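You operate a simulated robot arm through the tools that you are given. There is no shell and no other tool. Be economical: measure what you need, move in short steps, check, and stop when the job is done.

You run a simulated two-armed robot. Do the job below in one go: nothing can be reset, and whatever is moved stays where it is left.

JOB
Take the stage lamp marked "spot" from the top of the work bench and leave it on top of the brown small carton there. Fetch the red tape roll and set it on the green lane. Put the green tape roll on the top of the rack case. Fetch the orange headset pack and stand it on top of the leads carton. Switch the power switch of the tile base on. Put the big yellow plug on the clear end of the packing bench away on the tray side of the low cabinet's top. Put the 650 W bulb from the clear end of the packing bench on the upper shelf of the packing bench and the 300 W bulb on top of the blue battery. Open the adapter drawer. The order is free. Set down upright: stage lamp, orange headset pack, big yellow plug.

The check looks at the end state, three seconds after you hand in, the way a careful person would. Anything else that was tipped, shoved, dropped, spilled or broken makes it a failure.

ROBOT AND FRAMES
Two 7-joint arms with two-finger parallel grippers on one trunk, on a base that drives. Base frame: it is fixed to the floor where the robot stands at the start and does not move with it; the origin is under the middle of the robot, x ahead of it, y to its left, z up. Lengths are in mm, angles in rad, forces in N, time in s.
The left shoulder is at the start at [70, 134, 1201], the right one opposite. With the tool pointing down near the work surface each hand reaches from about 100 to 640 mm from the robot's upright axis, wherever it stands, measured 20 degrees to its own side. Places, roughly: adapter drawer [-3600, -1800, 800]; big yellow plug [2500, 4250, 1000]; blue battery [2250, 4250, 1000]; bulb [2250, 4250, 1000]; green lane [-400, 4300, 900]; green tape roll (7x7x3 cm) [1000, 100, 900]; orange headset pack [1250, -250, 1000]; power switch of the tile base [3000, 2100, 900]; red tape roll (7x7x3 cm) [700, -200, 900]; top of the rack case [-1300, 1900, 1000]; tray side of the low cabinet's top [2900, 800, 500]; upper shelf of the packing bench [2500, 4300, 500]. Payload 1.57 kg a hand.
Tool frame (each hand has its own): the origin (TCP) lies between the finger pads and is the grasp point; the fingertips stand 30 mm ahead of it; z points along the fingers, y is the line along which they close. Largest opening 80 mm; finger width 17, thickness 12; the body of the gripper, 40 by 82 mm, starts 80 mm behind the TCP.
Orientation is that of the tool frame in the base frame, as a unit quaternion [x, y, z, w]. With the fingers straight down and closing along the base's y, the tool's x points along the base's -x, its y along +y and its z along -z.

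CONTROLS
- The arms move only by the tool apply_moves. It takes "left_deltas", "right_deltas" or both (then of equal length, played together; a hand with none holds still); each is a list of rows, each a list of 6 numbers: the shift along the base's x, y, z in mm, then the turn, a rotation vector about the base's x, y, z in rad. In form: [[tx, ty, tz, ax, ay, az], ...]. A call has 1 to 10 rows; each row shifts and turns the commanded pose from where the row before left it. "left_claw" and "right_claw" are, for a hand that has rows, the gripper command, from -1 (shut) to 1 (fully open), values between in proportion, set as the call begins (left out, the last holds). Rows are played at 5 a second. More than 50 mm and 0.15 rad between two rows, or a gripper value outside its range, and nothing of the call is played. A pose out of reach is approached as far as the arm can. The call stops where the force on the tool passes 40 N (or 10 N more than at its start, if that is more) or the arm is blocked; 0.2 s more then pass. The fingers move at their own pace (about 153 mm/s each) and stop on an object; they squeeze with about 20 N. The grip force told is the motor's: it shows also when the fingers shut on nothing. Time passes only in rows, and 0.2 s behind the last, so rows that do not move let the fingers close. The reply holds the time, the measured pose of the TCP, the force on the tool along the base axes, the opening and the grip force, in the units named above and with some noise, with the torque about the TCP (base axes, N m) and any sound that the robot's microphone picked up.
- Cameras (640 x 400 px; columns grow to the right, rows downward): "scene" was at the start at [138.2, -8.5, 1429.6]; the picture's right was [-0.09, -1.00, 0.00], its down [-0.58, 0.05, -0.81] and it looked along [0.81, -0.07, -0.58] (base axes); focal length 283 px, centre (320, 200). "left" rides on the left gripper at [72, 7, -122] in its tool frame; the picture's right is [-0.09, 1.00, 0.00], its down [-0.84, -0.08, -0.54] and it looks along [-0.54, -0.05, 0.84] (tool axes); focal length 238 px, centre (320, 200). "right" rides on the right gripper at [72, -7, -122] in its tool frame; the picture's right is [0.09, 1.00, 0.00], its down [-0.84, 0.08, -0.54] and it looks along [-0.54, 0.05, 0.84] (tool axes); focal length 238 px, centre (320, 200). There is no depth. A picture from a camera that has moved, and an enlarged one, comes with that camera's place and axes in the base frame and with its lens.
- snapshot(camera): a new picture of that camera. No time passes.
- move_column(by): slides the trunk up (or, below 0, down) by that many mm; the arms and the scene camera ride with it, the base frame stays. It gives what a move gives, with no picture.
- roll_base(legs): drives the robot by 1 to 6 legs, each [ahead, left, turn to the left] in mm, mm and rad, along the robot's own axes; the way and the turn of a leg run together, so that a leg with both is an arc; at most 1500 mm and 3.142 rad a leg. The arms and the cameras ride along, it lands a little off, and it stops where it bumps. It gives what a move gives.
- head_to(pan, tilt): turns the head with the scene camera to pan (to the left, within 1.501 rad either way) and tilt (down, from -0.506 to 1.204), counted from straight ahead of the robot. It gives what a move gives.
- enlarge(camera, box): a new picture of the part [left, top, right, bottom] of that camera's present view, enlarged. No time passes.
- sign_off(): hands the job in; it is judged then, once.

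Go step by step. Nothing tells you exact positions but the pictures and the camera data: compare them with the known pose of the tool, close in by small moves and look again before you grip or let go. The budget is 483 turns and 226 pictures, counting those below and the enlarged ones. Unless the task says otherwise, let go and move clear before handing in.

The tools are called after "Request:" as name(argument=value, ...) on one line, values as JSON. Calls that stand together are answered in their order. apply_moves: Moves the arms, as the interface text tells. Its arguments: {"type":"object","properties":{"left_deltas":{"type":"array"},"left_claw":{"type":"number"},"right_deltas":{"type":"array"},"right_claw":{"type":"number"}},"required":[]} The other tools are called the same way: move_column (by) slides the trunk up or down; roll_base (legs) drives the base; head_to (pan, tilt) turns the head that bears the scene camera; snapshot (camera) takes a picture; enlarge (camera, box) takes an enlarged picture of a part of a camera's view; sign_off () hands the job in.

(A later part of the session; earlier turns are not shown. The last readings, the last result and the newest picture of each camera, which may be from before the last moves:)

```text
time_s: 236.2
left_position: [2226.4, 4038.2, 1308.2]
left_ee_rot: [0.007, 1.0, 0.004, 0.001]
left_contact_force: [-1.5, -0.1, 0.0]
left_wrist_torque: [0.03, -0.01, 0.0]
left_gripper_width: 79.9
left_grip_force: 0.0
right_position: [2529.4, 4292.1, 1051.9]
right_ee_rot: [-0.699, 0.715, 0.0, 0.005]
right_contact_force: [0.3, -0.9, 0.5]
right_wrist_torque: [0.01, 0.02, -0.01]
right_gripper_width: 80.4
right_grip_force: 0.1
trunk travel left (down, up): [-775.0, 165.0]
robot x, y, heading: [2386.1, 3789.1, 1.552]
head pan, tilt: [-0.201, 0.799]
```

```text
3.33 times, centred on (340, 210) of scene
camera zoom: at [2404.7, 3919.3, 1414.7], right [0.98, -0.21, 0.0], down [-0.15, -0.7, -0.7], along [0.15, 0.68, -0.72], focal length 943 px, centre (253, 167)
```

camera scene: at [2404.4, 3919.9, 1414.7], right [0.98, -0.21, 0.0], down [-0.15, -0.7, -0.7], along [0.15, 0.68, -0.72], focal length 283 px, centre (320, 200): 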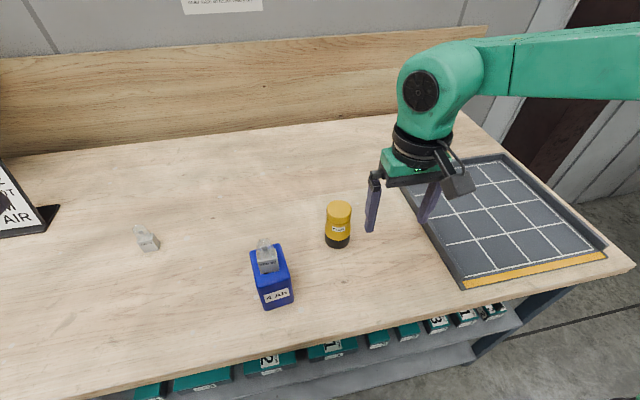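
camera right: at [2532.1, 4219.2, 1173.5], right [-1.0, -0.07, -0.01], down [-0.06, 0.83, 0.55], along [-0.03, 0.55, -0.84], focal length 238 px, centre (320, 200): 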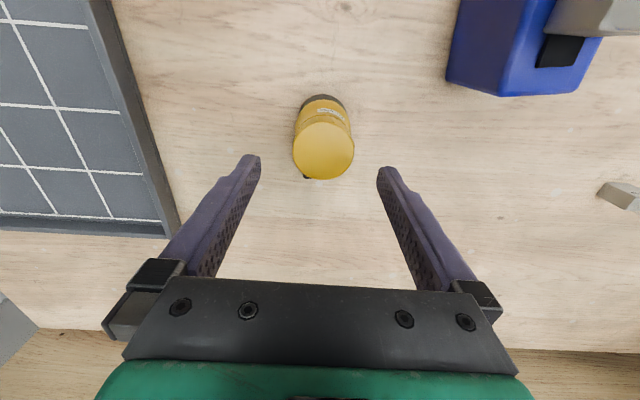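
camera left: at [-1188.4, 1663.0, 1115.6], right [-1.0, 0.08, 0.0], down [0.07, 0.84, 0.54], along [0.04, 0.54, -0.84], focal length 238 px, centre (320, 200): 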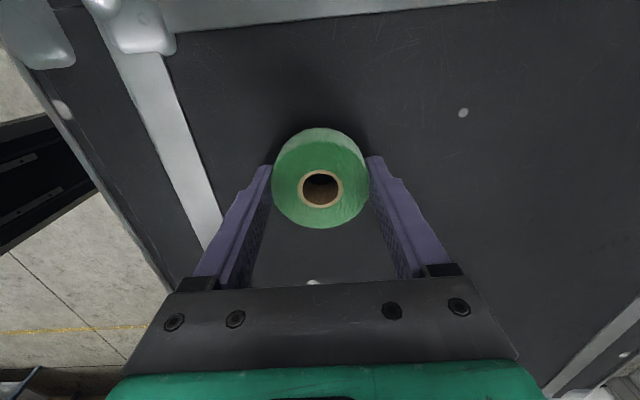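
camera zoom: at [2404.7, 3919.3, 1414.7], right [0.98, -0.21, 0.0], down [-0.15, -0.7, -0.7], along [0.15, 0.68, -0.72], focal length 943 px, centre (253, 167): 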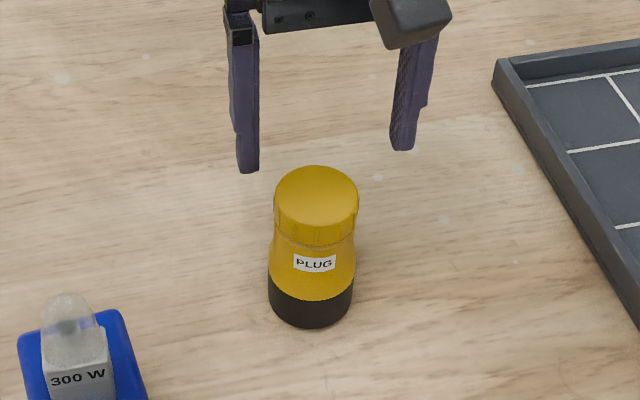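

I'll adjust by 4 mm, descend around the plug and grip.

Request:
apply_moves(right_deltas=[[-4, 3, -30, 0, 0, 0], [0, 0, -40, 0, 0, 0], [0, 0, -40, 0, 0, 0], [0, 0, 0, 0, 0, 0]])

Request:
snapshot(camera="right")

Request:
apply_moves(right_deltas=[[0, 0, 0, 0, 0, 0], [0, 0, 0, 0, 0, 0], [0, 0, 0, 0, 0, 0]], right_claw=-1)

Request:
snapshot(camera="right")

```text
time_s: 237.2
left_position: [2225.3, 4032.9, 1307.7]
left_ee_rot: [0.008, 1.0, 0.006, 0.002]
left_contact_force: [0.4, 0.7, -0.6]
left_wrist_torque: [-0.04, 0.02, -0.03]
left_gripper_width: 80.3
left_grip_force: 0.0
right_position: [2538.0, 4273.6, 959.2]
right_ee_rot: [-0.698, 0.716, 0.012, 0.007]
right_contact_force: [1.3, -7.6, 20.7]
right_wrist_torque: [-0.04, 0.82, 0.25]
right_gripper_width: 79.6
right_grip_force: 0.0
right hand out of reach, approached as far as the arm can: row 1, 2, 3
trunk travel left (down, up): [-775.0, 165.0]
robot x, y, heading: [2386.1, 3790.8, 1.552]
head pan, tilt: [-0.201, 0.799]
stopped in row 4 (right hand): the force on the tool passed its limit (the readings are from after the stop); the commanded pose is now the measured one
```

```text
113 pictures are left
camera right: at [2543.0, 4199.6, 1079.9], right [-1.0, -0.07, 0.0], down [-0.05, 0.82, 0.56], along [-0.04, 0.56, -0.83], focal length 238 px, centre (320, 200)
```

right: 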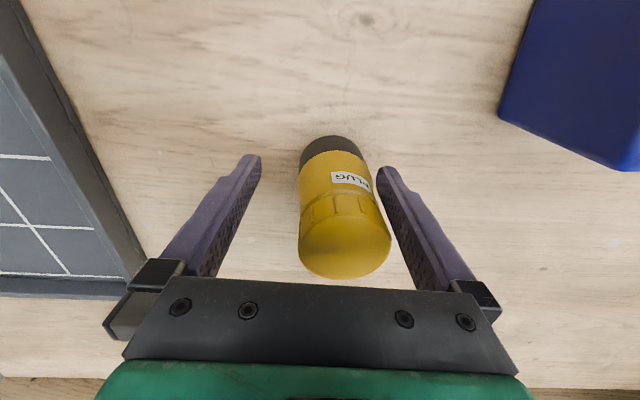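

```text
time_s: 238.0
left_position: [2225.8, 4032.3, 1308.9]
left_ee_rot: [0.006, 1.0, 0.007, 0.002]
left_contact_force: [0.1, 0.4, -1.1]
left_wrist_torque: [-0.02, 0.0, -0.01]
left_gripper_width: 79.8
left_grip_force: 0.0
right_position: [2538.6, 4272.9, 960.4]
right_ee_rot: [-0.697, 0.717, 0.012, 0.009]
right_contact_force: [0.4, 2.9, 31.7]
right_wrist_torque: [0.25, 0.49, -0.08]
right_gripper_width: 49.6
right_grip_force: 20.0
trunk travel left (down, up): [-775.0, 165.0]
robot x, y, heading: [2387.8, 3789.2, 1.557]
head pan, tilt: [-0.201, 0.799]
```

```text
112 pictures are left
camera right: at [2542.8, 4198.8, 1079.7], right [-1.0, -0.07, 0.0], down [-0.05, 0.82, 0.57], along [-0.04, 0.57, -0.82], focal length 238 px, centre (320, 200)
```

right: 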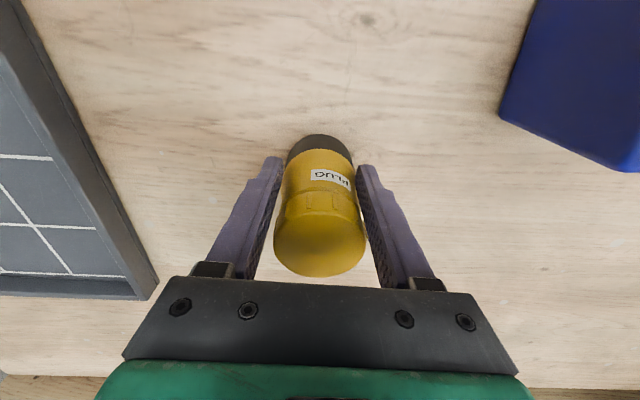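

The arm ran out of reach and shows an upward force, though the plug is now between the fingers. I'll look at the whole arm before doing anything else.

Request:
snapshot(camera="scene")

Request:
enlarge(camera="scene", box=[260, 150, 420, 270])

```text
111 pictures are left
camera scene: at [2402.9, 3914.2, 1415.5], right [0.98, -0.21, 0.0], down [-0.15, -0.7, -0.7], along [0.15, 0.68, -0.71], focal length 283 px, centre (320, 200)
```

scene: 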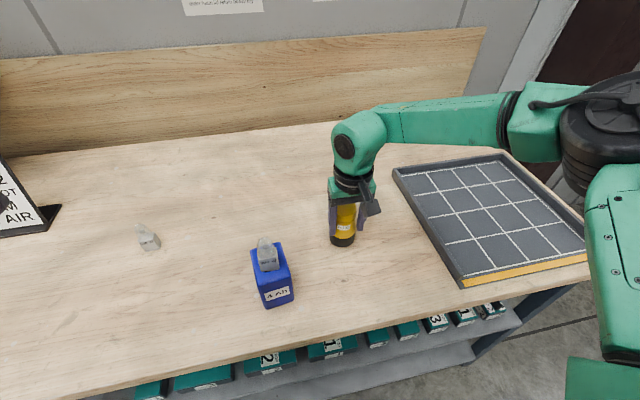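

```text
3.33 times, centred on (340, 210) of scene
camera zoom: at [2402.9, 3914.2, 1415.5], right [0.98, -0.21, 0.0], down [-0.15, -0.7, -0.7], along [0.15, 0.68, -0.71], focal length 943 px, centre (253, 167)
```

zoom: 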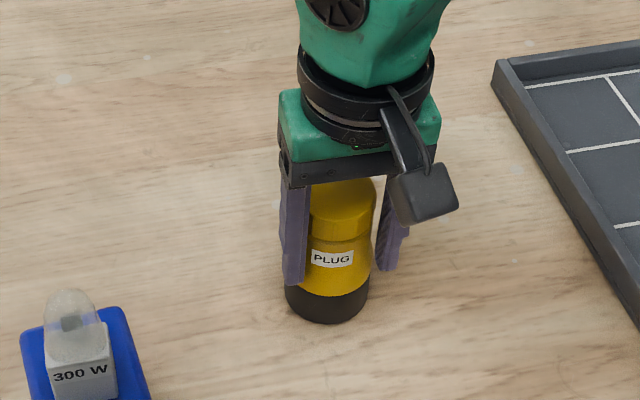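

The fingers are on the plug's upper body and it's upright. The arm had drifted about 13 mm, so one fingertip probably rested on the plug's shoulder, which would explain the force. I'll lift gently and check.

Request:
apply_moves(right_deltas=[[0, 0, 3, 0, 0, 0], [0, 0, 3, 0, 0, 0], [0, 0, 0, 0, 0, 0]])

Request:
apply_moves(right_deltas=[[0, 0, 8, 0, 0, 0], [0, 0, 15, 0, 0, 0], [0, 0, 0, 0, 0, 0]])

Request:
enlarge(camera="scene", box=[260, 150, 420, 270])

```text
time_s: 238.8
left_position: [2225.7, 4036.9, 1307.7]
left_ee_rot: [0.007, 1.0, 0.006, 0.001]
left_contact_force: [0.8, 0.3, -0.3]
left_wrist_torque: [0.01, -0.04, 0.02]
left_gripper_width: 80.2
left_grip_force: 0.2
right_position: [2540.0, 4273.2, 959.0]
right_ee_rot: [-0.699, 0.716, 0.005, 0.006]
right_contact_force: [-2.4, -1.4, 2.4]
right_wrist_torque: [0.11, 0.12, 0.12]
right_gripper_width: 46.7
right_grip_force: 20.0
trunk travel left (down, up): [-775.0, 165.0]
robot x, y, heading: [2384.8, 3792.3, 1.561]
head pan, tilt: [-0.201, 0.799]
```

```text
time_s: 239.6
left_position: [2227.5, 4038.8, 1307.8]
left_ee_rot: [0.007, 1.0, 0.005, 0.001]
left_contact_force: [0.1, 0.2, 0.9]
left_wrist_torque: [-0.05, 0.02, -0.02]
left_gripper_width: 80.2
left_grip_force: 0.1
right_position: [2539.5, 4275.8, 985.0]
right_ee_rot: [-0.698, 0.716, 0.008, 0.005]
right_contact_force: [0.3, -1.0, -3.8]
right_wrist_torque: [-0.06, 0.01, 0.0]
right_gripper_width: 46.1
right_grip_force: 20.4
trunk travel left (down, up): [-775.0, 165.0]
robot x, y, heading: [2385.0, 3788.3, 1.554]
head pan, tilt: [-0.201, 0.799]
```

```text
3.33 times, centred on (340, 210) of scene
camera zoom: at [2404.8, 3920.2, 1414.6], right [0.98, -0.21, 0.0], down [-0.15, -0.7, -0.7], along [0.15, 0.68, -0.72], focal length 943 px, centre (253, 167)
```

zoom: 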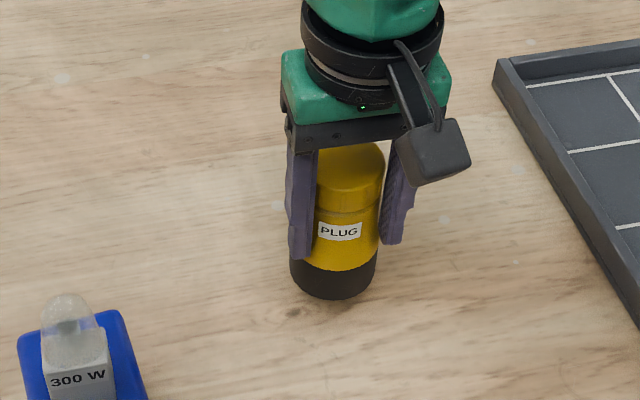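

It lifts, but the grip is off-centre on the round body (the width shrank to 46 mm), which could slip. I'll set it back down where it was and regrip properly.

Request:
apply_moves(right_deltas=[[0, 0, -10, 0, 0, 0], [0, 0, -8, 0, 0, 0], [0, 0, -3, 0, 0, 0], [0, 0, 0, 0, 0, 0]])

Request:
apply_moves(right_deltas=[[0, 0, -2, 0, 0, 0], [0, 0, 0, 0, 0, 0]])

```text
time_s: 240.6
left_position: [2226.2, 4037.5, 1307.1]
left_ee_rot: [0.007, 1.0, 0.005, 0.001]
left_contact_force: [0.0, -0.9, -0.3]
left_wrist_torque: [-0.03, 0.02, 0.03]
left_gripper_width: 80.1
left_grip_force: 0.0
right_position: [2539.5, 4275.9, 963.3]
right_ee_rot: [-0.698, 0.716, 0.009, 0.006]
right_contact_force: [-0.8, 0.2, -2.5]
right_wrist_torque: [-0.03, 0.02, 0.01]
right_gripper_width: 46.1
right_grip_force: 20.1
trunk travel left (down, up): [-775.0, 165.0]
robot x, y, heading: [2386.0, 3792.2, 1.559]
head pan, tilt: [-0.201, 0.799]
```

```text
time_s: 241.2
left_position: [2227.0, 4037.3, 1307.4]
left_ee_rot: [0.007, 1.0, 0.005, 0.001]
left_contact_force: [0.8, 0.1, 0.0]
left_wrist_torque: [-0.03, 0.04, 0.0]
left_gripper_width: 80.0
left_grip_force: 0.0
right_position: [2539.9, 4275.3, 961.4]
right_ee_rot: [-0.698, 0.716, 0.01, 0.006]
right_contact_force: [0.1, 0.3, -3.3]
right_wrist_torque: [-0.04, 0.0, 0.02]
right_gripper_width: 45.5
right_grip_force: 19.5
trunk travel left (down, up): [-775.0, 165.0]
robot x, y, heading: [2387.4, 3786.4, 1.556]
head pan, tilt: [-0.201, 0.799]
```

Request:
apply_moves(right_deltas=[[0, 0, -2, 0, 0, 0], [0, 0, -2, 0, 0, 0], [0, 0, 0, 0, 0, 0]])

Request:
snapshot(camera="right")

```text
time_s: 242.0
left_position: [2225.9, 4037.0, 1308.7]
left_ee_rot: [0.007, 1.0, 0.005, 0.002]
left_contact_force: [-0.5, 0.2, 0.2]
left_wrist_torque: [0.01, 0.03, 0.0]
left_gripper_width: 80.1
left_grip_force: 0.0
right_position: [2539.9, 4277.3, 959.8]
right_ee_rot: [-0.698, 0.716, 0.011, 0.008]
right_contact_force: [1.4, 3.1, 12.6]
right_wrist_torque: [0.1, -0.22, 0.03]
right_gripper_width: 45.6
right_grip_force: 20.2
trunk travel left (down, up): [-775.0, 165.0]
robot x, y, heading: [2385.6, 3794.7, 1.557]
head pan, tilt: [-0.201, 0.799]
```

```text
108 pictures are left
camera right: at [2543.8, 4200.9, 1080.4], right [-1.0, -0.07, 0.0], down [-0.05, 0.82, 0.56], along [-0.04, 0.56, -0.83], focal length 238 px, centre (320, 200)
```

right: 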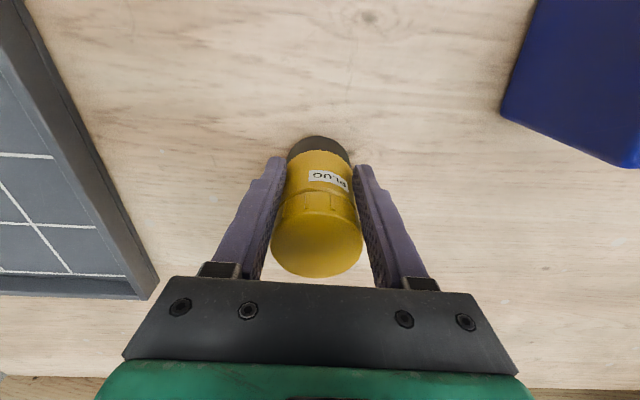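

Touched down. I'll open and rise clear.

Request:
apply_moves(right_deltas=[[0, 0, 1.5, 0, 0, 0], [0, 0, 0, 0, 0, 0]])

Request:
apply_moves(right_deltas=[[0, 0, 0, 0, 0, 0], [0, 0, 0, 0, 0, 0], [0, 0, 20, 0, 0, 0], [0, 0, 40, 0, 0, 0], [0, 0, 45, 0, 0, 0], [0, 0, 45, 0, 0, 0], [0, 0, 45, 0, 0, 0]], right_claw=1)

Request:
snapshot(camera="right")

Request:
snapshot(camera="scene")

```text
time_s: 242.6
left_position: [2226.7, 4033.9, 1307.8]
left_ee_rot: [0.007, 1.0, 0.005, 0.002]
left_contact_force: [0.2, -0.3, 0.8]
left_wrist_torque: [0.02, 0.01, 0.01]
left_gripper_width: 80.0
left_grip_force: 0.1
right_position: [2538.9, 4272.4, 959.0]
right_ee_rot: [-0.699, 0.716, 0.007, 0.007]
right_contact_force: [-0.9, -3.2, 5.1]
right_wrist_torque: [0.07, -0.12, -0.04]
right_gripper_width: 37.3
right_grip_force: 19.9
trunk travel left (down, up): [-775.0, 165.0]
robot x, y, heading: [2383.9, 3790.7, 1.557]
head pan, tilt: [-0.201, 0.799]
```

```text
time_s: 244.2
left_position: [2225.7, 4036.9, 1307.5]
left_ee_rot: [0.008, 1.0, 0.005, 0.002]
left_contact_force: [-0.1, 0.2, -0.6]
left_wrist_torque: [0.02, -0.02, -0.01]
left_gripper_width: 80.1
left_grip_force: 0.1
right_position: [2539.9, 4275.6, 1154.2]
right_ee_rot: [-0.698, 0.716, 0.009, 0.007]
right_contact_force: [0.1, 0.4, -0.8]
right_wrist_torque: [-0.04, 0.02, 0.0]
right_gripper_width: 80.1
right_grip_force: 0.0
trunk travel left (down, up): [-775.0, 165.0]
robot x, y, heading: [2384.4, 3790.3, 1.554]
head pan, tilt: [-0.201, 0.799]
```

```text
107 pictures are left
camera right: at [2544.4, 4202.0, 1275.1], right [-1.0, -0.07, 0.0], down [-0.05, 0.83, 0.56], along [-0.04, 0.56, -0.83], focal length 238 px, centre (320, 200)
```

right: 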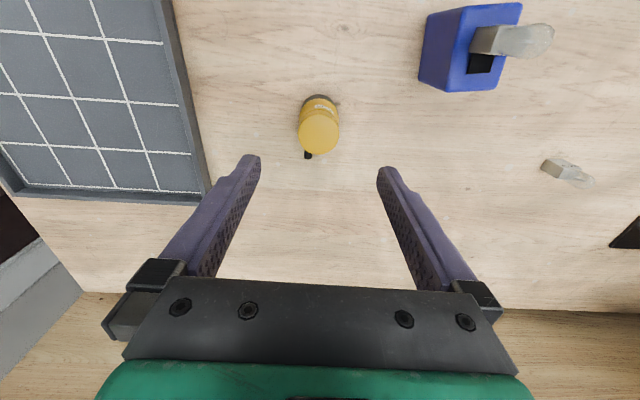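

```text
106 pictures are left
camera scene: at [2404.1, 3918.8, 1414.7], right [0.98, -0.21, 0.0], down [-0.15, -0.7, -0.7], along [0.15, 0.68, -0.72], focal length 283 px, centre (320, 200)
```

scene: 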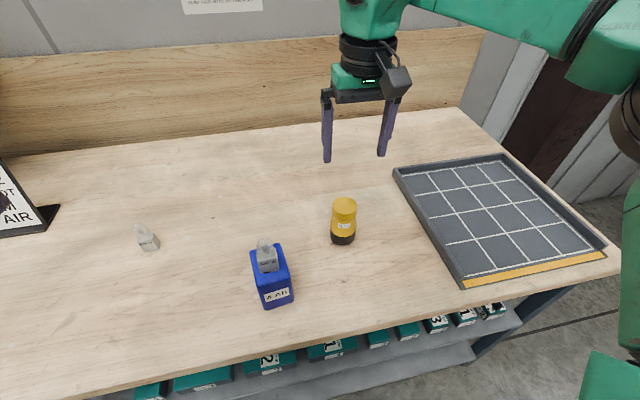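

The plug stands at about [2538, 4298]. The right arm is in an awkward elbow posture after the tilted grasp, so I'll retract it and use the left hand, turning its gripper back to close along x.

Request:
apply_moves(right_deltas=[[0, -40, 20, 0, 0, 0], [0, -40, 20, 0, 0, 0], [0, -40, 20, 0, 0, 0], [0, -40, 20, 0, 0, 0]], left_deltas=[[0, 0, -10, 0, 0, 0.14], [0, 0, -10, 0, 0, 0.14], [0, 0, -10, 0, 0, 0.14], [0, 0, -10, 0, 0, 0.14]])

Request:
apply_moves(left_deltas=[[0, 10, -10, 0, 0, 0.14], [0, 10, -10, 0, 0, 0.14], [0, 10, -10, 0, 0, 0.14], [0, 10, -10, 0, 0, 0.14], [0, 10, -10, 0, 0, 0.14], [0, 10, -10, 0, 0, 0.14], [0, 10, -10, 0, 0, 0.14]])

Request:
roll_base(legs=[[0, -210, 0.014], [15, 0, 0]])

Request:
head_to(pan=0.1, tilt=0.8)

Request:
snapshot(camera="scene")

```text
time_s: 245.2
left_position: [2225.7, 4034.9, 1266.0]
left_ee_rot: [-0.271, 0.963, 0.006, 0.001]
left_contact_force: [-0.5, 0.2, 0.2]
left_wrist_torque: [0.04, -0.02, -0.01]
left_gripper_width: 79.9
left_grip_force: 0.1
right_position: [2538.5, 4112.5, 1233.2]
right_ee_rot: [-0.698, 0.716, 0.009, 0.009]
right_contact_force: [0.1, -0.2, 0.5]
right_wrist_torque: [0.01, -0.02, 0.03]
right_gripper_width: 80.2
right_grip_force: 0.1
trunk travel left (down, up): [-775.0, 165.0]
robot x, y, heading: [2385.1, 3787.8, 1.557]
head pan, tilt: [-0.201, 0.799]
```

```text
time_s: 246.8
left_position: [2225.2, 4108.2, 1196.7]
left_ee_rot: [-0.693, 0.721, 0.003, -0.003]
left_contact_force: [-1.1, 0.0, 1.0]
left_wrist_torque: [0.0, 0.04, -0.01]
left_gripper_width: 80.1
left_grip_force: 0.1
right_position: [2539.1, 4116.6, 1233.0]
right_ee_rot: [-0.698, 0.716, 0.008, 0.007]
right_contact_force: [0.8, 0.8, 0.7]
right_wrist_torque: [0.01, 0.0, -0.02]
right_gripper_width: 80.1
right_grip_force: 0.0
trunk travel left (down, up): [-775.0, 165.0]
robot x, y, heading: [2387.3, 3794.0, 1.558]
head pan, tilt: [-0.201, 0.799]
```

```text
time_s: 248.8
left_position: [2428.3, 4114.6, 1198.7]
left_ee_rot: [-0.698, 0.716, 0.005, -0.001]
left_contact_force: [0.9, -0.4, -0.3]
left_wrist_torque: [0.07, 0.03, -0.01]
left_gripper_width: 79.9
left_grip_force: 0.1
right_position: [2740.1, 4128.4, 1233.8]
right_ee_rot: [-0.704, 0.71, 0.011, 0.009]
right_contact_force: [-0.1, -0.4, -0.1]
right_wrist_torque: [0.03, -0.02, 0.01]
right_gripper_width: 80.0
right_grip_force: 0.1
trunk travel left (down, up): [-775.0, 165.0]
robot x, y, heading: [2592.3, 3809.3, 1.569]
head pan, tilt: [-0.201, 0.799]
```

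```text
time_s: 249.6
left_position: [2426.4, 4117.5, 1197.3]
left_ee_rot: [-0.698, 0.716, 0.004, -0.002]
left_contact_force: [-0.4, -1.1, 0.1]
left_wrist_torque: [-0.05, -0.03, 0.02]
left_gripper_width: 80.3
left_grip_force: 0.0
right_position: [2740.2, 4132.3, 1233.3]
right_ee_rot: [-0.704, 0.71, 0.008, 0.007]
right_contact_force: [-0.5, 0.1, -0.9]
right_wrist_torque: [-0.02, 0.0, 0.0]
right_gripper_width: 80.1
right_grip_force: 0.1
trunk travel left (down, up): [-775.0, 165.0]
robot x, y, heading: [2592.9, 3803.8, 1.571]
head pan, tilt: [0.099, 0.799]
```

```text
105 pictures are left
camera scene: at [2585.1, 3934.7, 1414.7], right [0.99, 0.1, 0.0], down [0.07, -0.71, -0.7], along [-0.07, 0.69, -0.72], focal length 283 px, centre (320, 200)
```

scene: 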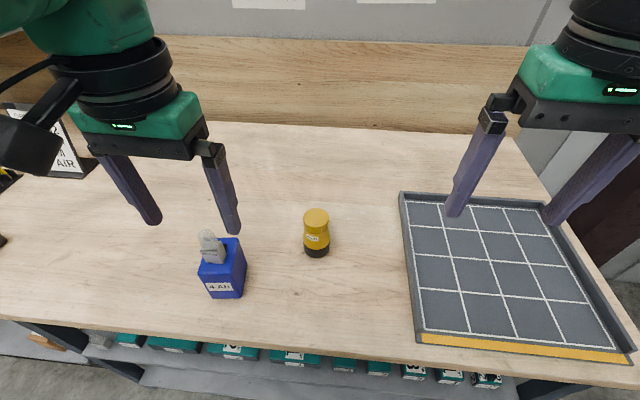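

Left hand goes over the plug now.

Request:
apply_moves(left_deltas=[[20, 35, -10, 0, 0, 0], [20, 36, -10, 0, 0, 0], [20, 36, -15, 0, 0, 0], [20, 36, -20, 0, 0, 0], [20, 36, -25, 0, 0, 0], [11, 2, -40, 0, 0, 0], [0, 0, -20, 0, 0, 0]], left_claw=1)

Request:
snapshot(camera="left")

Request:
enlarge(camera="scene", box=[240, 150, 400, 270])

```text
time_s: 251.2
left_position: [2537.8, 4299.0, 1056.9]
left_ee_rot: [-0.697, 0.717, 0.004, -0.001]
left_contact_force: [-0.1, 0.9, -0.6]
left_wrist_torque: [0.02, -0.02, 0.03]
left_gripper_width: 80.2
left_grip_force: 0.0
right_position: [2740.8, 4131.7, 1233.1]
right_ee_rot: [-0.705, 0.71, 0.008, 0.008]
right_contact_force: [-0.6, 0.3, -0.9]
right_wrist_torque: [0.0, 0.01, -0.03]
right_gripper_width: 80.0
right_grip_force: 0.0
trunk travel left (down, up): [-775.0, 165.0]
robot x, y, heading: [2593.2, 3802.7, 1.572]
head pan, tilt: [0.099, 0.799]
```

```text
104 pictures are left
camera left: at [2530.8, 4226.7, 1178.8], right [-0.99, 0.12, 0.01], down [0.11, 0.83, 0.54], along [0.06, 0.54, -0.84], focal length 238 px, centre (320, 200)
```

left: 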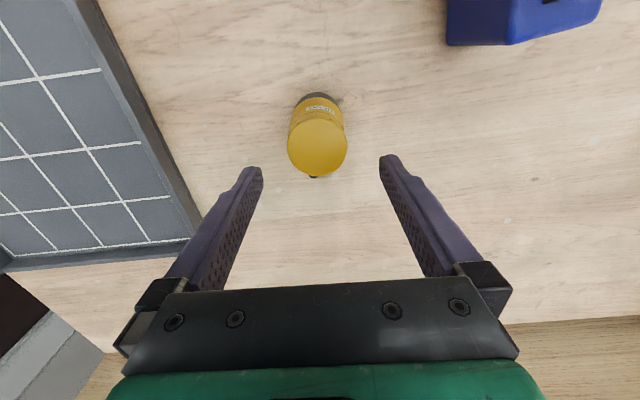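

```text
3.33 times, centred on (320, 210) of scene
camera zoom: at [2585.2, 3934.4, 1414.8], right [0.99, 0.1, 0.0], down [0.07, -0.71, -0.7], along [-0.07, 0.69, -0.72], focal length 943 px, centre (320, 167)
```

zoom: 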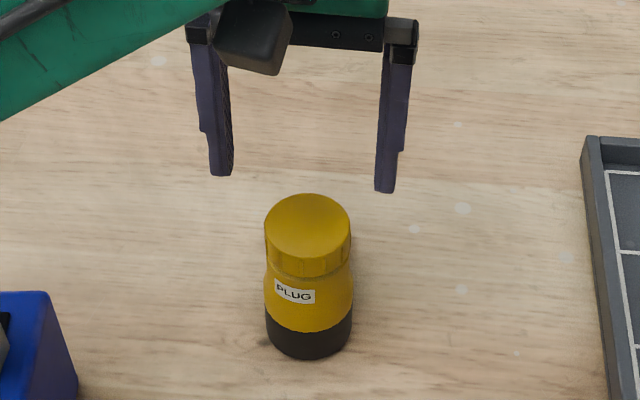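

Aligned. I'll descend in two stages, checking the pose.

Request:
apply_moves(left_deltas=[[3, 1, -25, 0, 0, 0], [0, 0, -20, 0, 0, 0], [0, 0, 0, 0, 0, 0]])

Request:
apply_moves(left_deltas=[[0, 0, -20, 0, 0, 0], [0, 0, -20, 0, 0, 0], [0, 0, -20, 0, 0, 0], [0, 0, 0, 0, 0, 0]])

Request:
snapshot(camera="left")

```text
time_s: 252.0
left_position: [2542.0, 4299.1, 1011.0]
left_ee_rot: [-0.698, 0.716, 0.005, -0.001]
left_contact_force: [0.0, 0.0, -1.2]
left_wrist_torque: [-0.01, -0.02, 0.0]
left_gripper_width: 80.3
left_grip_force: 0.1
right_position: [2740.2, 4132.1, 1232.9]
right_ee_rot: [-0.704, 0.71, 0.009, 0.007]
right_contact_force: [0.9, -0.8, 0.3]
right_wrist_torque: [-0.01, 0.04, 0.04]
right_gripper_width: 79.8
right_grip_force: 0.0
trunk travel left (down, up): [-775.0, 165.0]
robot x, y, heading: [2594.0, 3804.8, 1.572]
head pan, tilt: [0.099, 0.799]
```

```text
time_s: 253.0
left_position: [2541.1, 4298.8, 951.1]
left_ee_rot: [-0.698, 0.716, 0.004, -0.003]
left_contact_force: [0.1, -0.4, -0.1]
left_wrist_torque: [-0.03, 0.0, -0.01]
left_gripper_width: 79.9
left_grip_force: 0.1
right_position: [2739.5, 4131.7, 1232.5]
right_ee_rot: [-0.704, 0.71, 0.009, 0.006]
right_contact_force: [-0.5, 0.0, -0.7]
right_wrist_torque: [0.01, 0.01, -0.03]
right_gripper_width: 79.9
right_grip_force: 0.1
trunk travel left (down, up): [-775.0, 165.0]
robot x, y, heading: [2592.7, 3804.1, 1.571]
head pan, tilt: [0.099, 0.799]
```

```text
102 pictures are left
camera left: at [2534.0, 4227.1, 1073.6], right [-0.99, 0.12, 0.01], down [0.1, 0.83, 0.54], along [0.06, 0.54, -0.84], focal length 238 px, centre (320, 200)
```

left: 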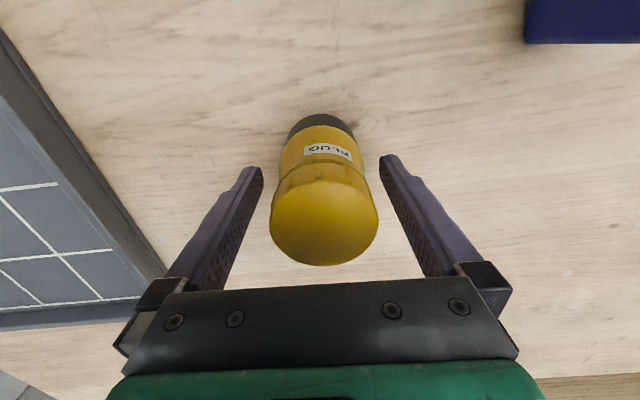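

Centred. I'll go 8 mm lower and close, then lift.

Request:
apply_moves(left_deltas=[[0, 0, -8, 0, 0, 0], [0, 0, 0, 0, 0, 0]])

Request:
apply_moves(left_deltas=[[0, 0, 0, 0, 0, 0], [0, 0, 0, 0, 0, 0], [0, 0, 0, 0, 0, 0]], left_claw=-1)

Request:
apply_moves(left_deltas=[[0, 0, 10, 0, 0, 0], [0, 0, 30, 0, 0, 0], [0, 0, 40, 0, 0, 0], [0, 0, 40, 0, 0, 0], [0, 0, 40, 0, 0, 0], [0, 0, 0, 0, 0, 0]])

Request:
snapshot(camera="left")

```text
time_s: 253.6
left_position: [2541.6, 4299.8, 943.6]
left_ee_rot: [-0.698, 0.716, 0.005, -0.002]
left_contact_force: [0.2, -0.3, 0.2]
left_wrist_torque: [-0.01, 0.01, 0.01]
left_gripper_width: 79.9
left_grip_force: 0.0
right_position: [2739.2, 4132.5, 1232.4]
right_ee_rot: [-0.704, 0.71, 0.009, 0.007]
right_contact_force: [0.9, 0.7, -0.5]
right_wrist_torque: [-0.01, 0.03, 0.0]
right_gripper_width: 80.0
right_grip_force: 0.0
trunk travel left (down, up): [-775.0, 165.0]
robot x, y, heading: [2594.0, 3805.9, 1.576]
head pan, tilt: [0.099, 0.799]
```

```text
time_s: 254.4
left_position: [2541.3, 4299.6, 945.0]
left_ee_rot: [-0.698, 0.717, 0.003, -0.002]
left_contact_force: [-1.5, -0.2, 0.1]
left_wrist_torque: [0.02, -0.07, 0.01]
left_gripper_width: 57.3
left_grip_force: 20.0
right_position: [2740.3, 4132.2, 1233.2]
right_ee_rot: [-0.704, 0.71, 0.009, 0.007]
right_contact_force: [-0.1, -0.3, 0.4]
right_wrist_torque: [0.03, 0.02, 0.03]
right_gripper_width: 79.7
right_grip_force: 0.0
trunk travel left (down, up): [-775.0, 165.0]
robot x, y, heading: [2594.4, 3801.9, 1.578]
head pan, tilt: [0.099, 0.799]
```

```text
time_s: 255.8
left_position: [2540.1, 4301.0, 1105.5]
left_ee_rot: [-0.698, 0.716, 0.004, -0.002]
left_contact_force: [-0.1, -0.5, -3.2]
left_wrist_torque: [0.02, -0.01, -0.01]
left_gripper_width: 57.8
left_grip_force: 19.8
right_position: [2739.9, 4132.9, 1232.3]
right_ee_rot: [-0.705, 0.709, 0.008, 0.006]
right_contact_force: [-0.4, 0.3, 0.2]
right_wrist_torque: [-0.01, -0.01, -0.02]
right_gripper_width: 79.9
right_grip_force: 0.0
trunk travel left (down, up): [-775.0, 165.0]
robot x, y, heading: [2591.9, 3802.9, 1.575]
head pan, tilt: [0.099, 0.799]
```

```text
101 pictures are left
camera left: at [2532.4, 4229.4, 1226.4], right [-0.99, 0.12, 0.01], down [0.1, 0.83, 0.54], along [0.06, 0.54, -0.84], focal length 238 px, centre (320, 200)
```

left: 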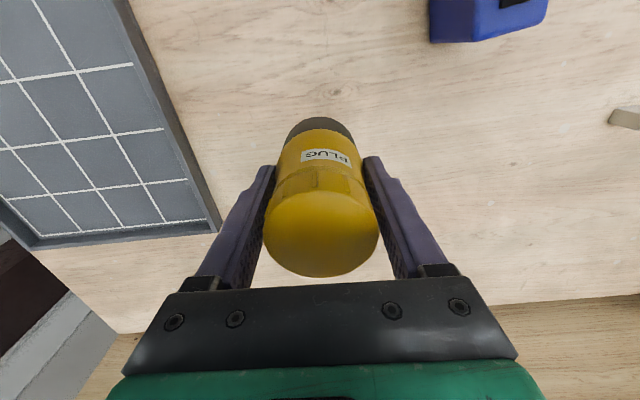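

The plug is well held, with its bottom 61 mm below the TCP. I'll back away, move to open floor and turn to face the +x side to see the tile base and low cabinet.

Request:
roll_base(legs=[[-550, 0, 0], [0, 600, 0], [0, 0, -1.575], [0, -700, 0]])

Request:
head_to(pan=0.0, tilt=0.4)

Request:
snapshot(camera="scene")

```text
time_s: 269.3
left_position: [2487.6, 2606.7, 1103.5]
left_ee_rot: [0.011, 1.0, 0.005, 0.0]
left_contact_force: [-1.3, 0.5, -3.4]
left_wrist_torque: [0.01, -0.01, -0.04]
left_gripper_width: 57.3
left_grip_force: 20.2
right_position: [2320.3, 2405.7, 1232.5]
right_ee_rot: [0.001, 1.0, 0.001, 0.01]
right_contact_force: [-0.7, 0.0, -0.1]
right_wrist_torque: [-0.03, 0.0, 0.0]
right_gripper_width: 80.1
right_grip_force: 0.0
trunk travel left (down, up): [-775.0, 165.0]
robot x, y, heading: [1991.0, 2553.5, 0.005]
head pan, tilt: [0.099, 0.799]
```

```text
time_s: 270.2
left_position: [2487.8, 2605.9, 1102.5]
left_ee_rot: [0.012, 1.0, 0.005, 0.001]
left_contact_force: [-0.6, 1.0, -3.4]
left_wrist_torque: [0.0, -0.01, 0.01]
left_gripper_width: 57.3
left_grip_force: 19.8
right_position: [2320.2, 2405.4, 1232.1]
right_ee_rot: [0.001, 1.0, 0.002, 0.011]
right_contact_force: [-0.8, 0.5, -0.3]
right_wrist_torque: [-0.03, -0.04, -0.02]
right_gripper_width: 80.0
right_grip_force: 0.1
trunk travel left (down, up): [-775.0, 165.0]
robot x, y, heading: [1992.2, 2549.9, 0.002]
head pan, tilt: [0.0, 0.4]
```

```text
100 pictures are left
camera scene: at [2134.8, 2551.0, 1449.7], right [0.01, -1.0, 0.0], down [-0.39, 0.0, -0.92], along [0.92, 0.01, -0.39], focal length 283 px, centre (320, 200)
```

scene: 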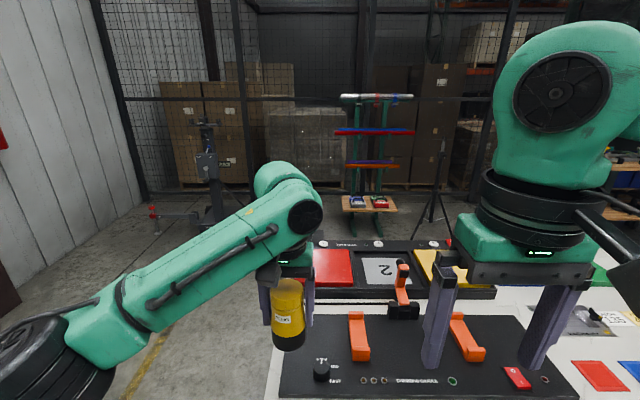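

Request:
head_to(pan=-0.6, tilt=0.7)

Request:
snapshot(camera="scene")

```text
time_s: 271.2
left_position: [2488.8, 2606.2, 1104.1]
left_ee_rot: [0.011, 1.0, 0.005, 0.001]
left_contact_force: [0.0, -0.4, -2.9]
left_wrist_torque: [0.03, 0.02, -0.02]
left_gripper_width: 57.3
left_grip_force: 19.4
right_position: [2319.3, 2406.1, 1232.5]
right_ee_rot: [0.002, 1.0, 0.002, 0.01]
right_contact_force: [-0.3, -0.2, -0.6]
right_wrist_torque: [0.01, 0.0, 0.02]
right_gripper_width: 79.9
right_grip_force: 0.0
trunk travel left (down, up): [-775.0, 165.0]
robot x, y, heading: [1988.7, 2548.7, 0.008]
head pan, tilt: [-0.6, 0.7]
```

```text
99 pictures are left
camera scene: at [2112.7, 2503.3, 1422.9], right [-0.56, -0.83, 0.0], down [-0.53, 0.36, -0.76], along [0.63, -0.43, -0.64], focal length 283 px, centre (320, 200)
```

scene: 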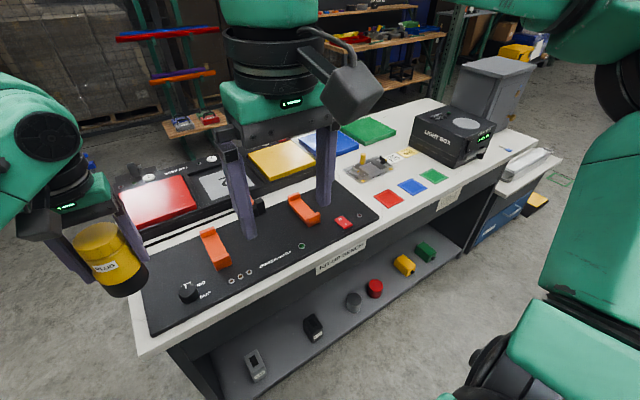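

Request:
enlarge(camera="scene", box=[120, 130, 400, 310])

Request:
enlarge(camera="scene", box=[300, 60, 580, 240])

```text
2.22 times, centred on (260, 220) of scene
camera zoom: at [2112.7, 2503.3, 1422.9], right [-0.56, -0.83, 0.0], down [-0.53, 0.36, -0.76], along [0.63, -0.43, -0.64], focal length 629 px, centre (453, 156)
```

zoom: 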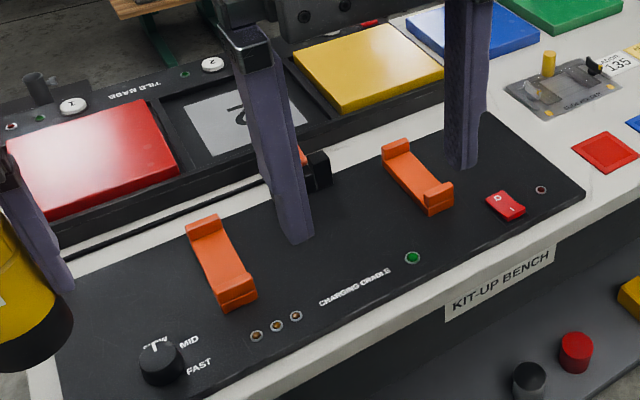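

```text
2.22 times, centred on (440, 150) of scene
camera zoom: at [2112.7, 2503.3, 1422.9], right [-0.56, -0.83, 0.0], down [-0.53, 0.36, -0.76], along [0.63, -0.43, -0.64], focal length 629 px, centre (53, 311)
```

zoom: 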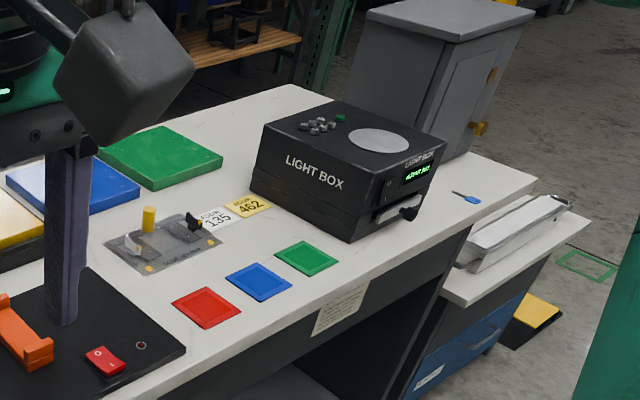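

The nearer unit is a CHARGING CRADLE. The TILE BASE is behind it and faces the far side, with its controls near its far-left end. I'll drive to the bench's left end and look at it from there.

Request:
roll_base(legs=[[0, 550, 0], [800, 0, 0], [0, 0, -1.575]])

Request:
head_to(pan=0.2, tilt=0.7)

Request:
snapshot(camera="scene")

```text
time_s: 282.1
left_position: [2831.6, 2611.0, 1104.2]
left_ee_rot: [0.721, 0.693, 0.002, 0.004]
left_contact_force: [0.2, 0.1, -2.4]
left_wrist_torque: [-0.01, -0.05, 0.02]
left_gripper_width: 57.3
left_grip_force: 20.0
right_position: [2632.2, 2782.0, 1233.4]
right_ee_rot: [0.713, 0.701, -0.008, 0.007]
right_contact_force: [-0.4, 0.3, 0.6]
right_wrist_torque: [0.0, -0.02, -0.01]
right_gripper_width: 80.1
right_grip_force: 0.1
trunk travel left (down, up): [-775.0, 165.0]
robot x, y, heading: [2780.4, 3108.7, -1.583]
head pan, tilt: [-0.6, 0.7]
```

```text
time_s: 283.2
left_position: [2830.9, 2611.0, 1104.0]
left_ee_rot: [0.721, 0.693, 0.001, 0.003]
left_contact_force: [-0.3, -0.6, -3.5]
left_wrist_torque: [0.01, 0.0, -0.06]
left_gripper_width: 57.3
left_grip_force: 20.0
right_position: [2631.5, 2781.9, 1232.9]
right_ee_rot: [0.714, 0.701, -0.007, 0.007]
right_contact_force: [-0.7, 0.4, 0.1]
right_wrist_torque: [0.0, -0.04, -0.02]
right_gripper_width: 80.0
right_grip_force: 0.0
trunk travel left (down, up): [-775.0, 165.0]
robot x, y, heading: [2780.4, 3110.3, -1.58]
head pan, tilt: [0.201, 0.7]
```

```text
96 pictures are left
camera scene: at [2799.5, 2974.4, 1422.9], right [-0.98, -0.19, 0.0], down [-0.12, 0.63, -0.76], along [0.14, -0.75, -0.64], focal length 283 px, centre (320, 200)
```

scene: 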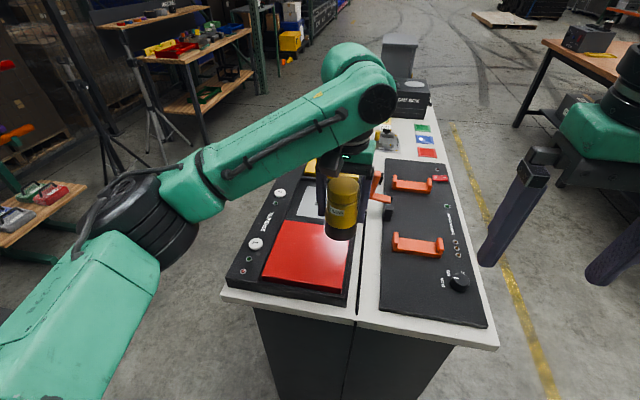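

Request:
enlarge(camera="scene", box=[215, 150, 375, 310])

```text
2.50 times, centred on (295, 230) of scene
camera zoom: at [2799.5, 2974.4, 1422.9], right [-0.98, -0.19, 0.0], down [-0.12, 0.63, -0.76], along [0.14, -0.75, -0.64], focal length 707 px, centre (382, 125)
```

zoom: 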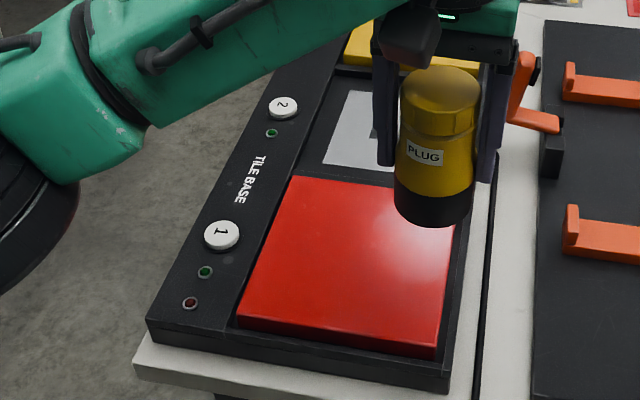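

The control strip runs along the far edge: LEDs, button 1, TILE BASE, button 2 and so on. I'll move round to the far side to see the rest and find the power switch.

Request:
roll_base(legs=[[0, 720, 0], [900, 0, 0], [0, 0, -1.56]])

Request:
head_to(pan=0.0, tilt=0.7)

Request:
snapshot(camera="scene")

```text
time_s: 295.3
left_position: [3001.2, 2149.0, 1104.4]
left_ee_rot: [1.0, -0.018, -0.002, 0.004]
left_contact_force: [-0.5, -1.0, -3.7]
left_wrist_torque: [0.01, 0.01, 0.0]
left_gripper_width: 57.5
left_grip_force: 20.1
right_position: [3173.0, 2349.4, 1232.1]
right_ee_rot: [1.0, -0.008, -0.01, 0.001]
right_contact_force: [0.1, 0.7, 0.4]
right_wrist_torque: [0.01, 0.02, -0.02]
right_gripper_width: 80.0
right_grip_force: 0.1
trunk travel left (down, up): [-775.0, 165.0]
robot x, y, heading: [3500.5, 2203.6, 3.135]
head pan, tilt: [0.201, 0.7]
```

```text
time_s: 296.1
left_position: [3000.9, 2149.4, 1103.3]
left_ee_rot: [1.0, -0.018, -0.001, 0.005]
left_contact_force: [0.5, -0.4, -3.3]
left_wrist_torque: [0.02, -0.04, -0.02]
left_gripper_width: 57.3
left_grip_force: 20.1
right_position: [3173.6, 2348.3, 1232.2]
right_ee_rot: [1.0, -0.009, -0.011, 0.001]
right_contact_force: [0.3, 0.0, -0.2]
right_wrist_torque: [-0.02, 0.04, -0.01]
right_gripper_width: 80.0
right_grip_force: 0.0
trunk travel left (down, up): [-775.0, 165.0]
robot x, y, heading: [3497.1, 2198.0, 3.133]
head pan, tilt: [0.0, 0.7]
```

```text
94 pictures are left
camera scene: at [3363.9, 2199.6, 1422.9], right [0.01, 1.0, 0.0], down [0.64, 0.0, -0.76], along [-0.76, 0.0, -0.64], focal length 283 px, centre (320, 200)
```

scene: 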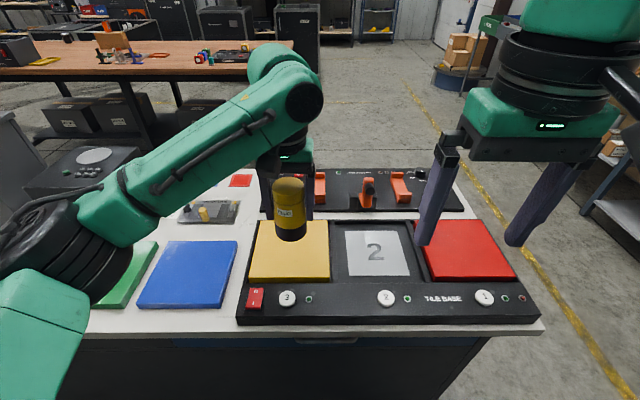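

Now the tile base's red rocker switch is visible at its left end. I'll zoom in on it.

Request:
enlarge(camera="scene", box=[225, 270, 345, 345])

```text
5.33 times, centred on (285, 308) of scene
camera zoom: at [3363.9, 2199.6, 1422.9], right [0.01, 1.0, 0.0], down [0.64, 0.0, -0.76], along [-0.76, 0.0, -0.64], focal length 1509 px, centre (507, -373)
```

zoom: 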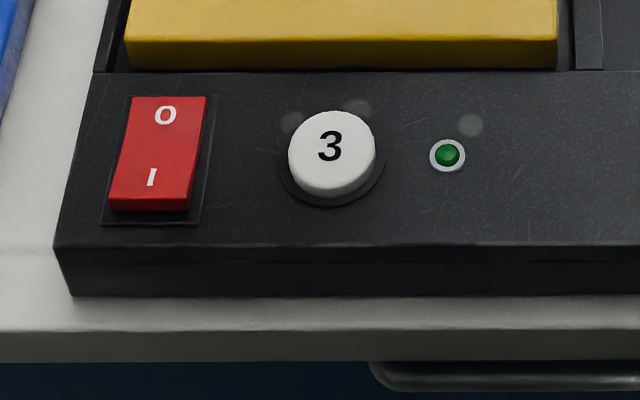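

The rocker reads O at the far end and I at the near end, and the I end is raised, so it's off now. I need to press the I end at about [3083, 2073]. I'll raise the plug, shift the base left, and bring the closed right hand over it.

Request:
apply_moves(left_deltas=[[10, 0, 35, 0, 0, 0], [10, 0, 35, 0, 0, 0], [10, 0, 30, 0, 0, 0]])

Request:
roll_base(legs=[[0, 260, 0]])

Request:
apply_moves(right_deltas=[[-20, 0, -40, 0, 0, 0], [-20, 0, -40, 0, 0, 0], [-20, 0, -40, 0, 0, 0], [-20, 0, -40, 0, 0, 0]], right_claw=-1)

Request:
snapshot(camera="scene")

Request:
snapshot(camera="right")

```text
time_s: 296.9
left_position: [3030.6, 2152.4, 1203.9]
left_ee_rot: [1.0, -0.018, -0.001, 0.005]
left_contact_force: [-0.5, 0.4, -3.0]
left_wrist_torque: [0.0, 0.01, -0.01]
left_gripper_width: 57.3
left_grip_force: 19.7
right_position: [3173.5, 2349.1, 1231.1]
right_ee_rot: [1.0, -0.008, -0.011, 0.002]
right_contact_force: [0.8, 0.4, 0.0]
right_wrist_torque: [0.02, 0.03, -0.03]
right_gripper_width: 79.7
right_grip_force: 0.1
trunk travel left (down, up): [-775.0, 165.0]
robot x, y, heading: [3500.9, 2199.7, 3.137]
head pan, tilt: [0.0, 0.7]
```

```text
time_s: 298.7
left_position: [3025.8, 1896.0, 1202.5]
left_ee_rot: [1.0, -0.021, -0.001, 0.005]
left_contact_force: [-0.2, 1.0, -2.9]
left_wrist_torque: [-0.01, -0.03, -0.02]
left_gripper_width: 57.4
left_grip_force: 19.9
right_position: [3171.1, 2091.9, 1232.6]
right_ee_rot: [1.0, -0.011, -0.01, 0.002]
right_contact_force: [-0.1, 0.7, -0.2]
right_wrist_torque: [-0.02, -0.01, -0.01]
right_gripper_width: 80.0
right_grip_force: 0.0
trunk travel left (down, up): [-775.0, 165.0]
robot x, y, heading: [3499.2, 1934.0, 3.129]
head pan, tilt: [0.0, 0.7]
```

```text
time_s: 299.7
left_position: [3024.7, 1893.7, 1202.0]
left_ee_rot: [1.0, -0.021, -0.001, 0.005]
left_contact_force: [-0.8, 0.1, -2.6]
left_wrist_torque: [0.02, -0.01, -0.01]
left_gripper_width: 57.0
left_grip_force: 19.9
right_position: [3087.1, 2091.4, 1072.4]
right_ee_rot: [1.0, -0.012, -0.011, 0.001]
right_contact_force: [-1.3, 0.5, 1.1]
right_wrist_torque: [0.03, -0.03, 0.01]
right_gripper_width: 0.0
right_grip_force: 19.9
trunk travel left (down, up): [-775.0, 165.0]
robot x, y, heading: [3498.2, 1935.9, 3.13]
head pan, tilt: [0.0, 0.7]
```

```text
92 pictures are left
camera scene: at [3359.3, 1939.3, 1422.7], right [0.01, 1.0, 0.0], down [0.65, -0.01, -0.76], along [-0.76, 0.01, -0.65], focal length 283 px, centre (320, 200)
```

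scene: 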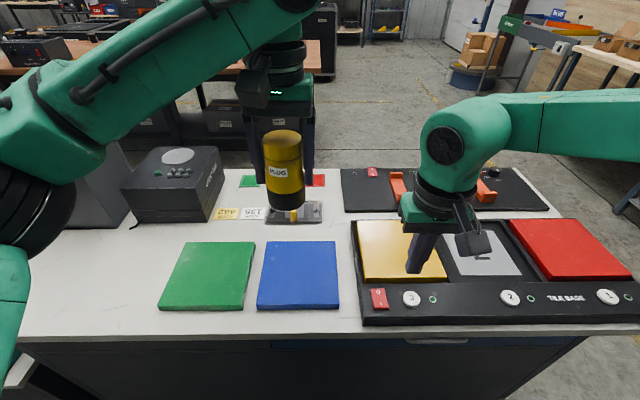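

```text
91 pictures are left
camera right: at [3162.3, 2096.8, 1192.8], right [0.07, -1.0, 0.0], down [-0.83, -0.06, 0.56], along [-0.56, -0.04, -0.83], focal length 238 px, centre (320, 200)
```

right: 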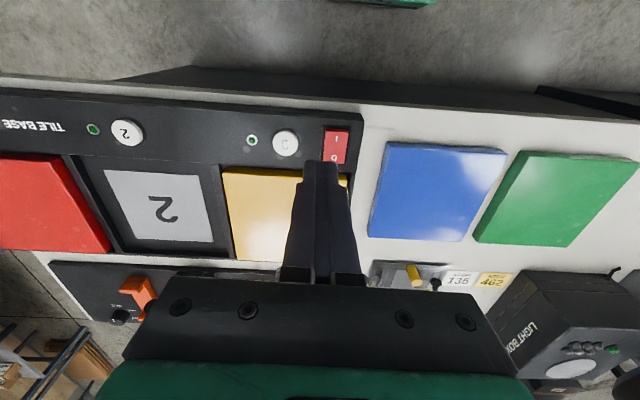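

The I end is at about [3068, 2068, 905]. I'll move above it and look again.

Request:
apply_moves(right_deltas=[[-8, -12, -20, 0, 0, 0], [-9, -11, -30, 0, 0, 0], [0, 0, -35, 0, 0, 0]])

Request:
snapshot(camera="right")

Request:
enlarge(camera="scene", box=[330, 230, 450, 330])

```text
time_s: 300.5
left_position: [3026.7, 1893.9, 1202.7]
left_ee_rot: [1.0, -0.021, -0.001, 0.005]
left_contact_force: [-0.2, 0.4, -2.6]
left_wrist_torque: [0.0, 0.02, 0.03]
left_gripper_width: 57.2
left_grip_force: 20.2
right_position: [3072.2, 2069.0, 986.5]
right_ee_rot: [1.0, -0.012, -0.01, 0.001]
right_contact_force: [0.1, 0.7, -0.8]
right_wrist_torque: [0.0, -0.01, -0.03]
right_gripper_width: 0.1
right_grip_force: 20.1
trunk travel left (down, up): [-775.0, 165.0]
robot x, y, heading: [3496.0, 1936.9, 3.124]
head pan, tilt: [0.0, 0.7]
```

```text
90 pictures are left
camera right: at [3146.0, 2075.0, 1108.3], right [0.07, -1.0, 0.0], down [-0.83, -0.06, 0.56], along [-0.56, -0.04, -0.83], focal length 238 px, centre (320, 200)
```

right: 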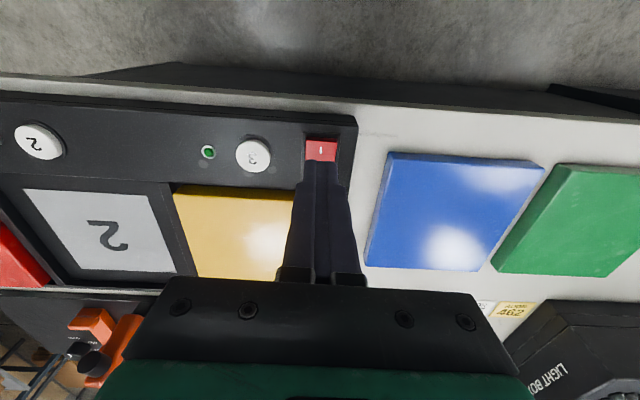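

```text
4.00 times, centred on (390, 280) of scene
camera zoom: at [3361.1, 1940.3, 1422.9], right [0.01, 1.0, 0.0], down [0.64, -0.01, -0.76], along [-0.76, 0.01, -0.64], focal length 1132 px, centre (40, -120)
```

zoom: 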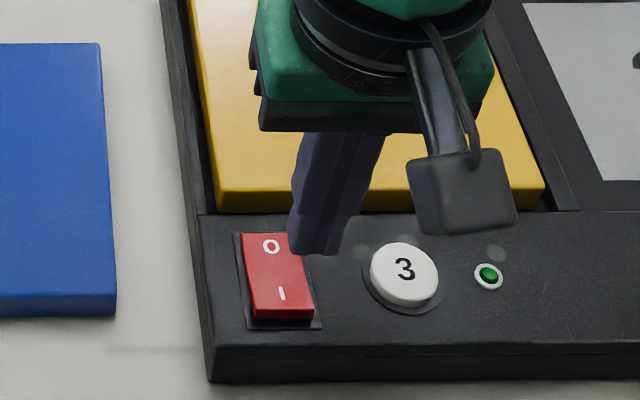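

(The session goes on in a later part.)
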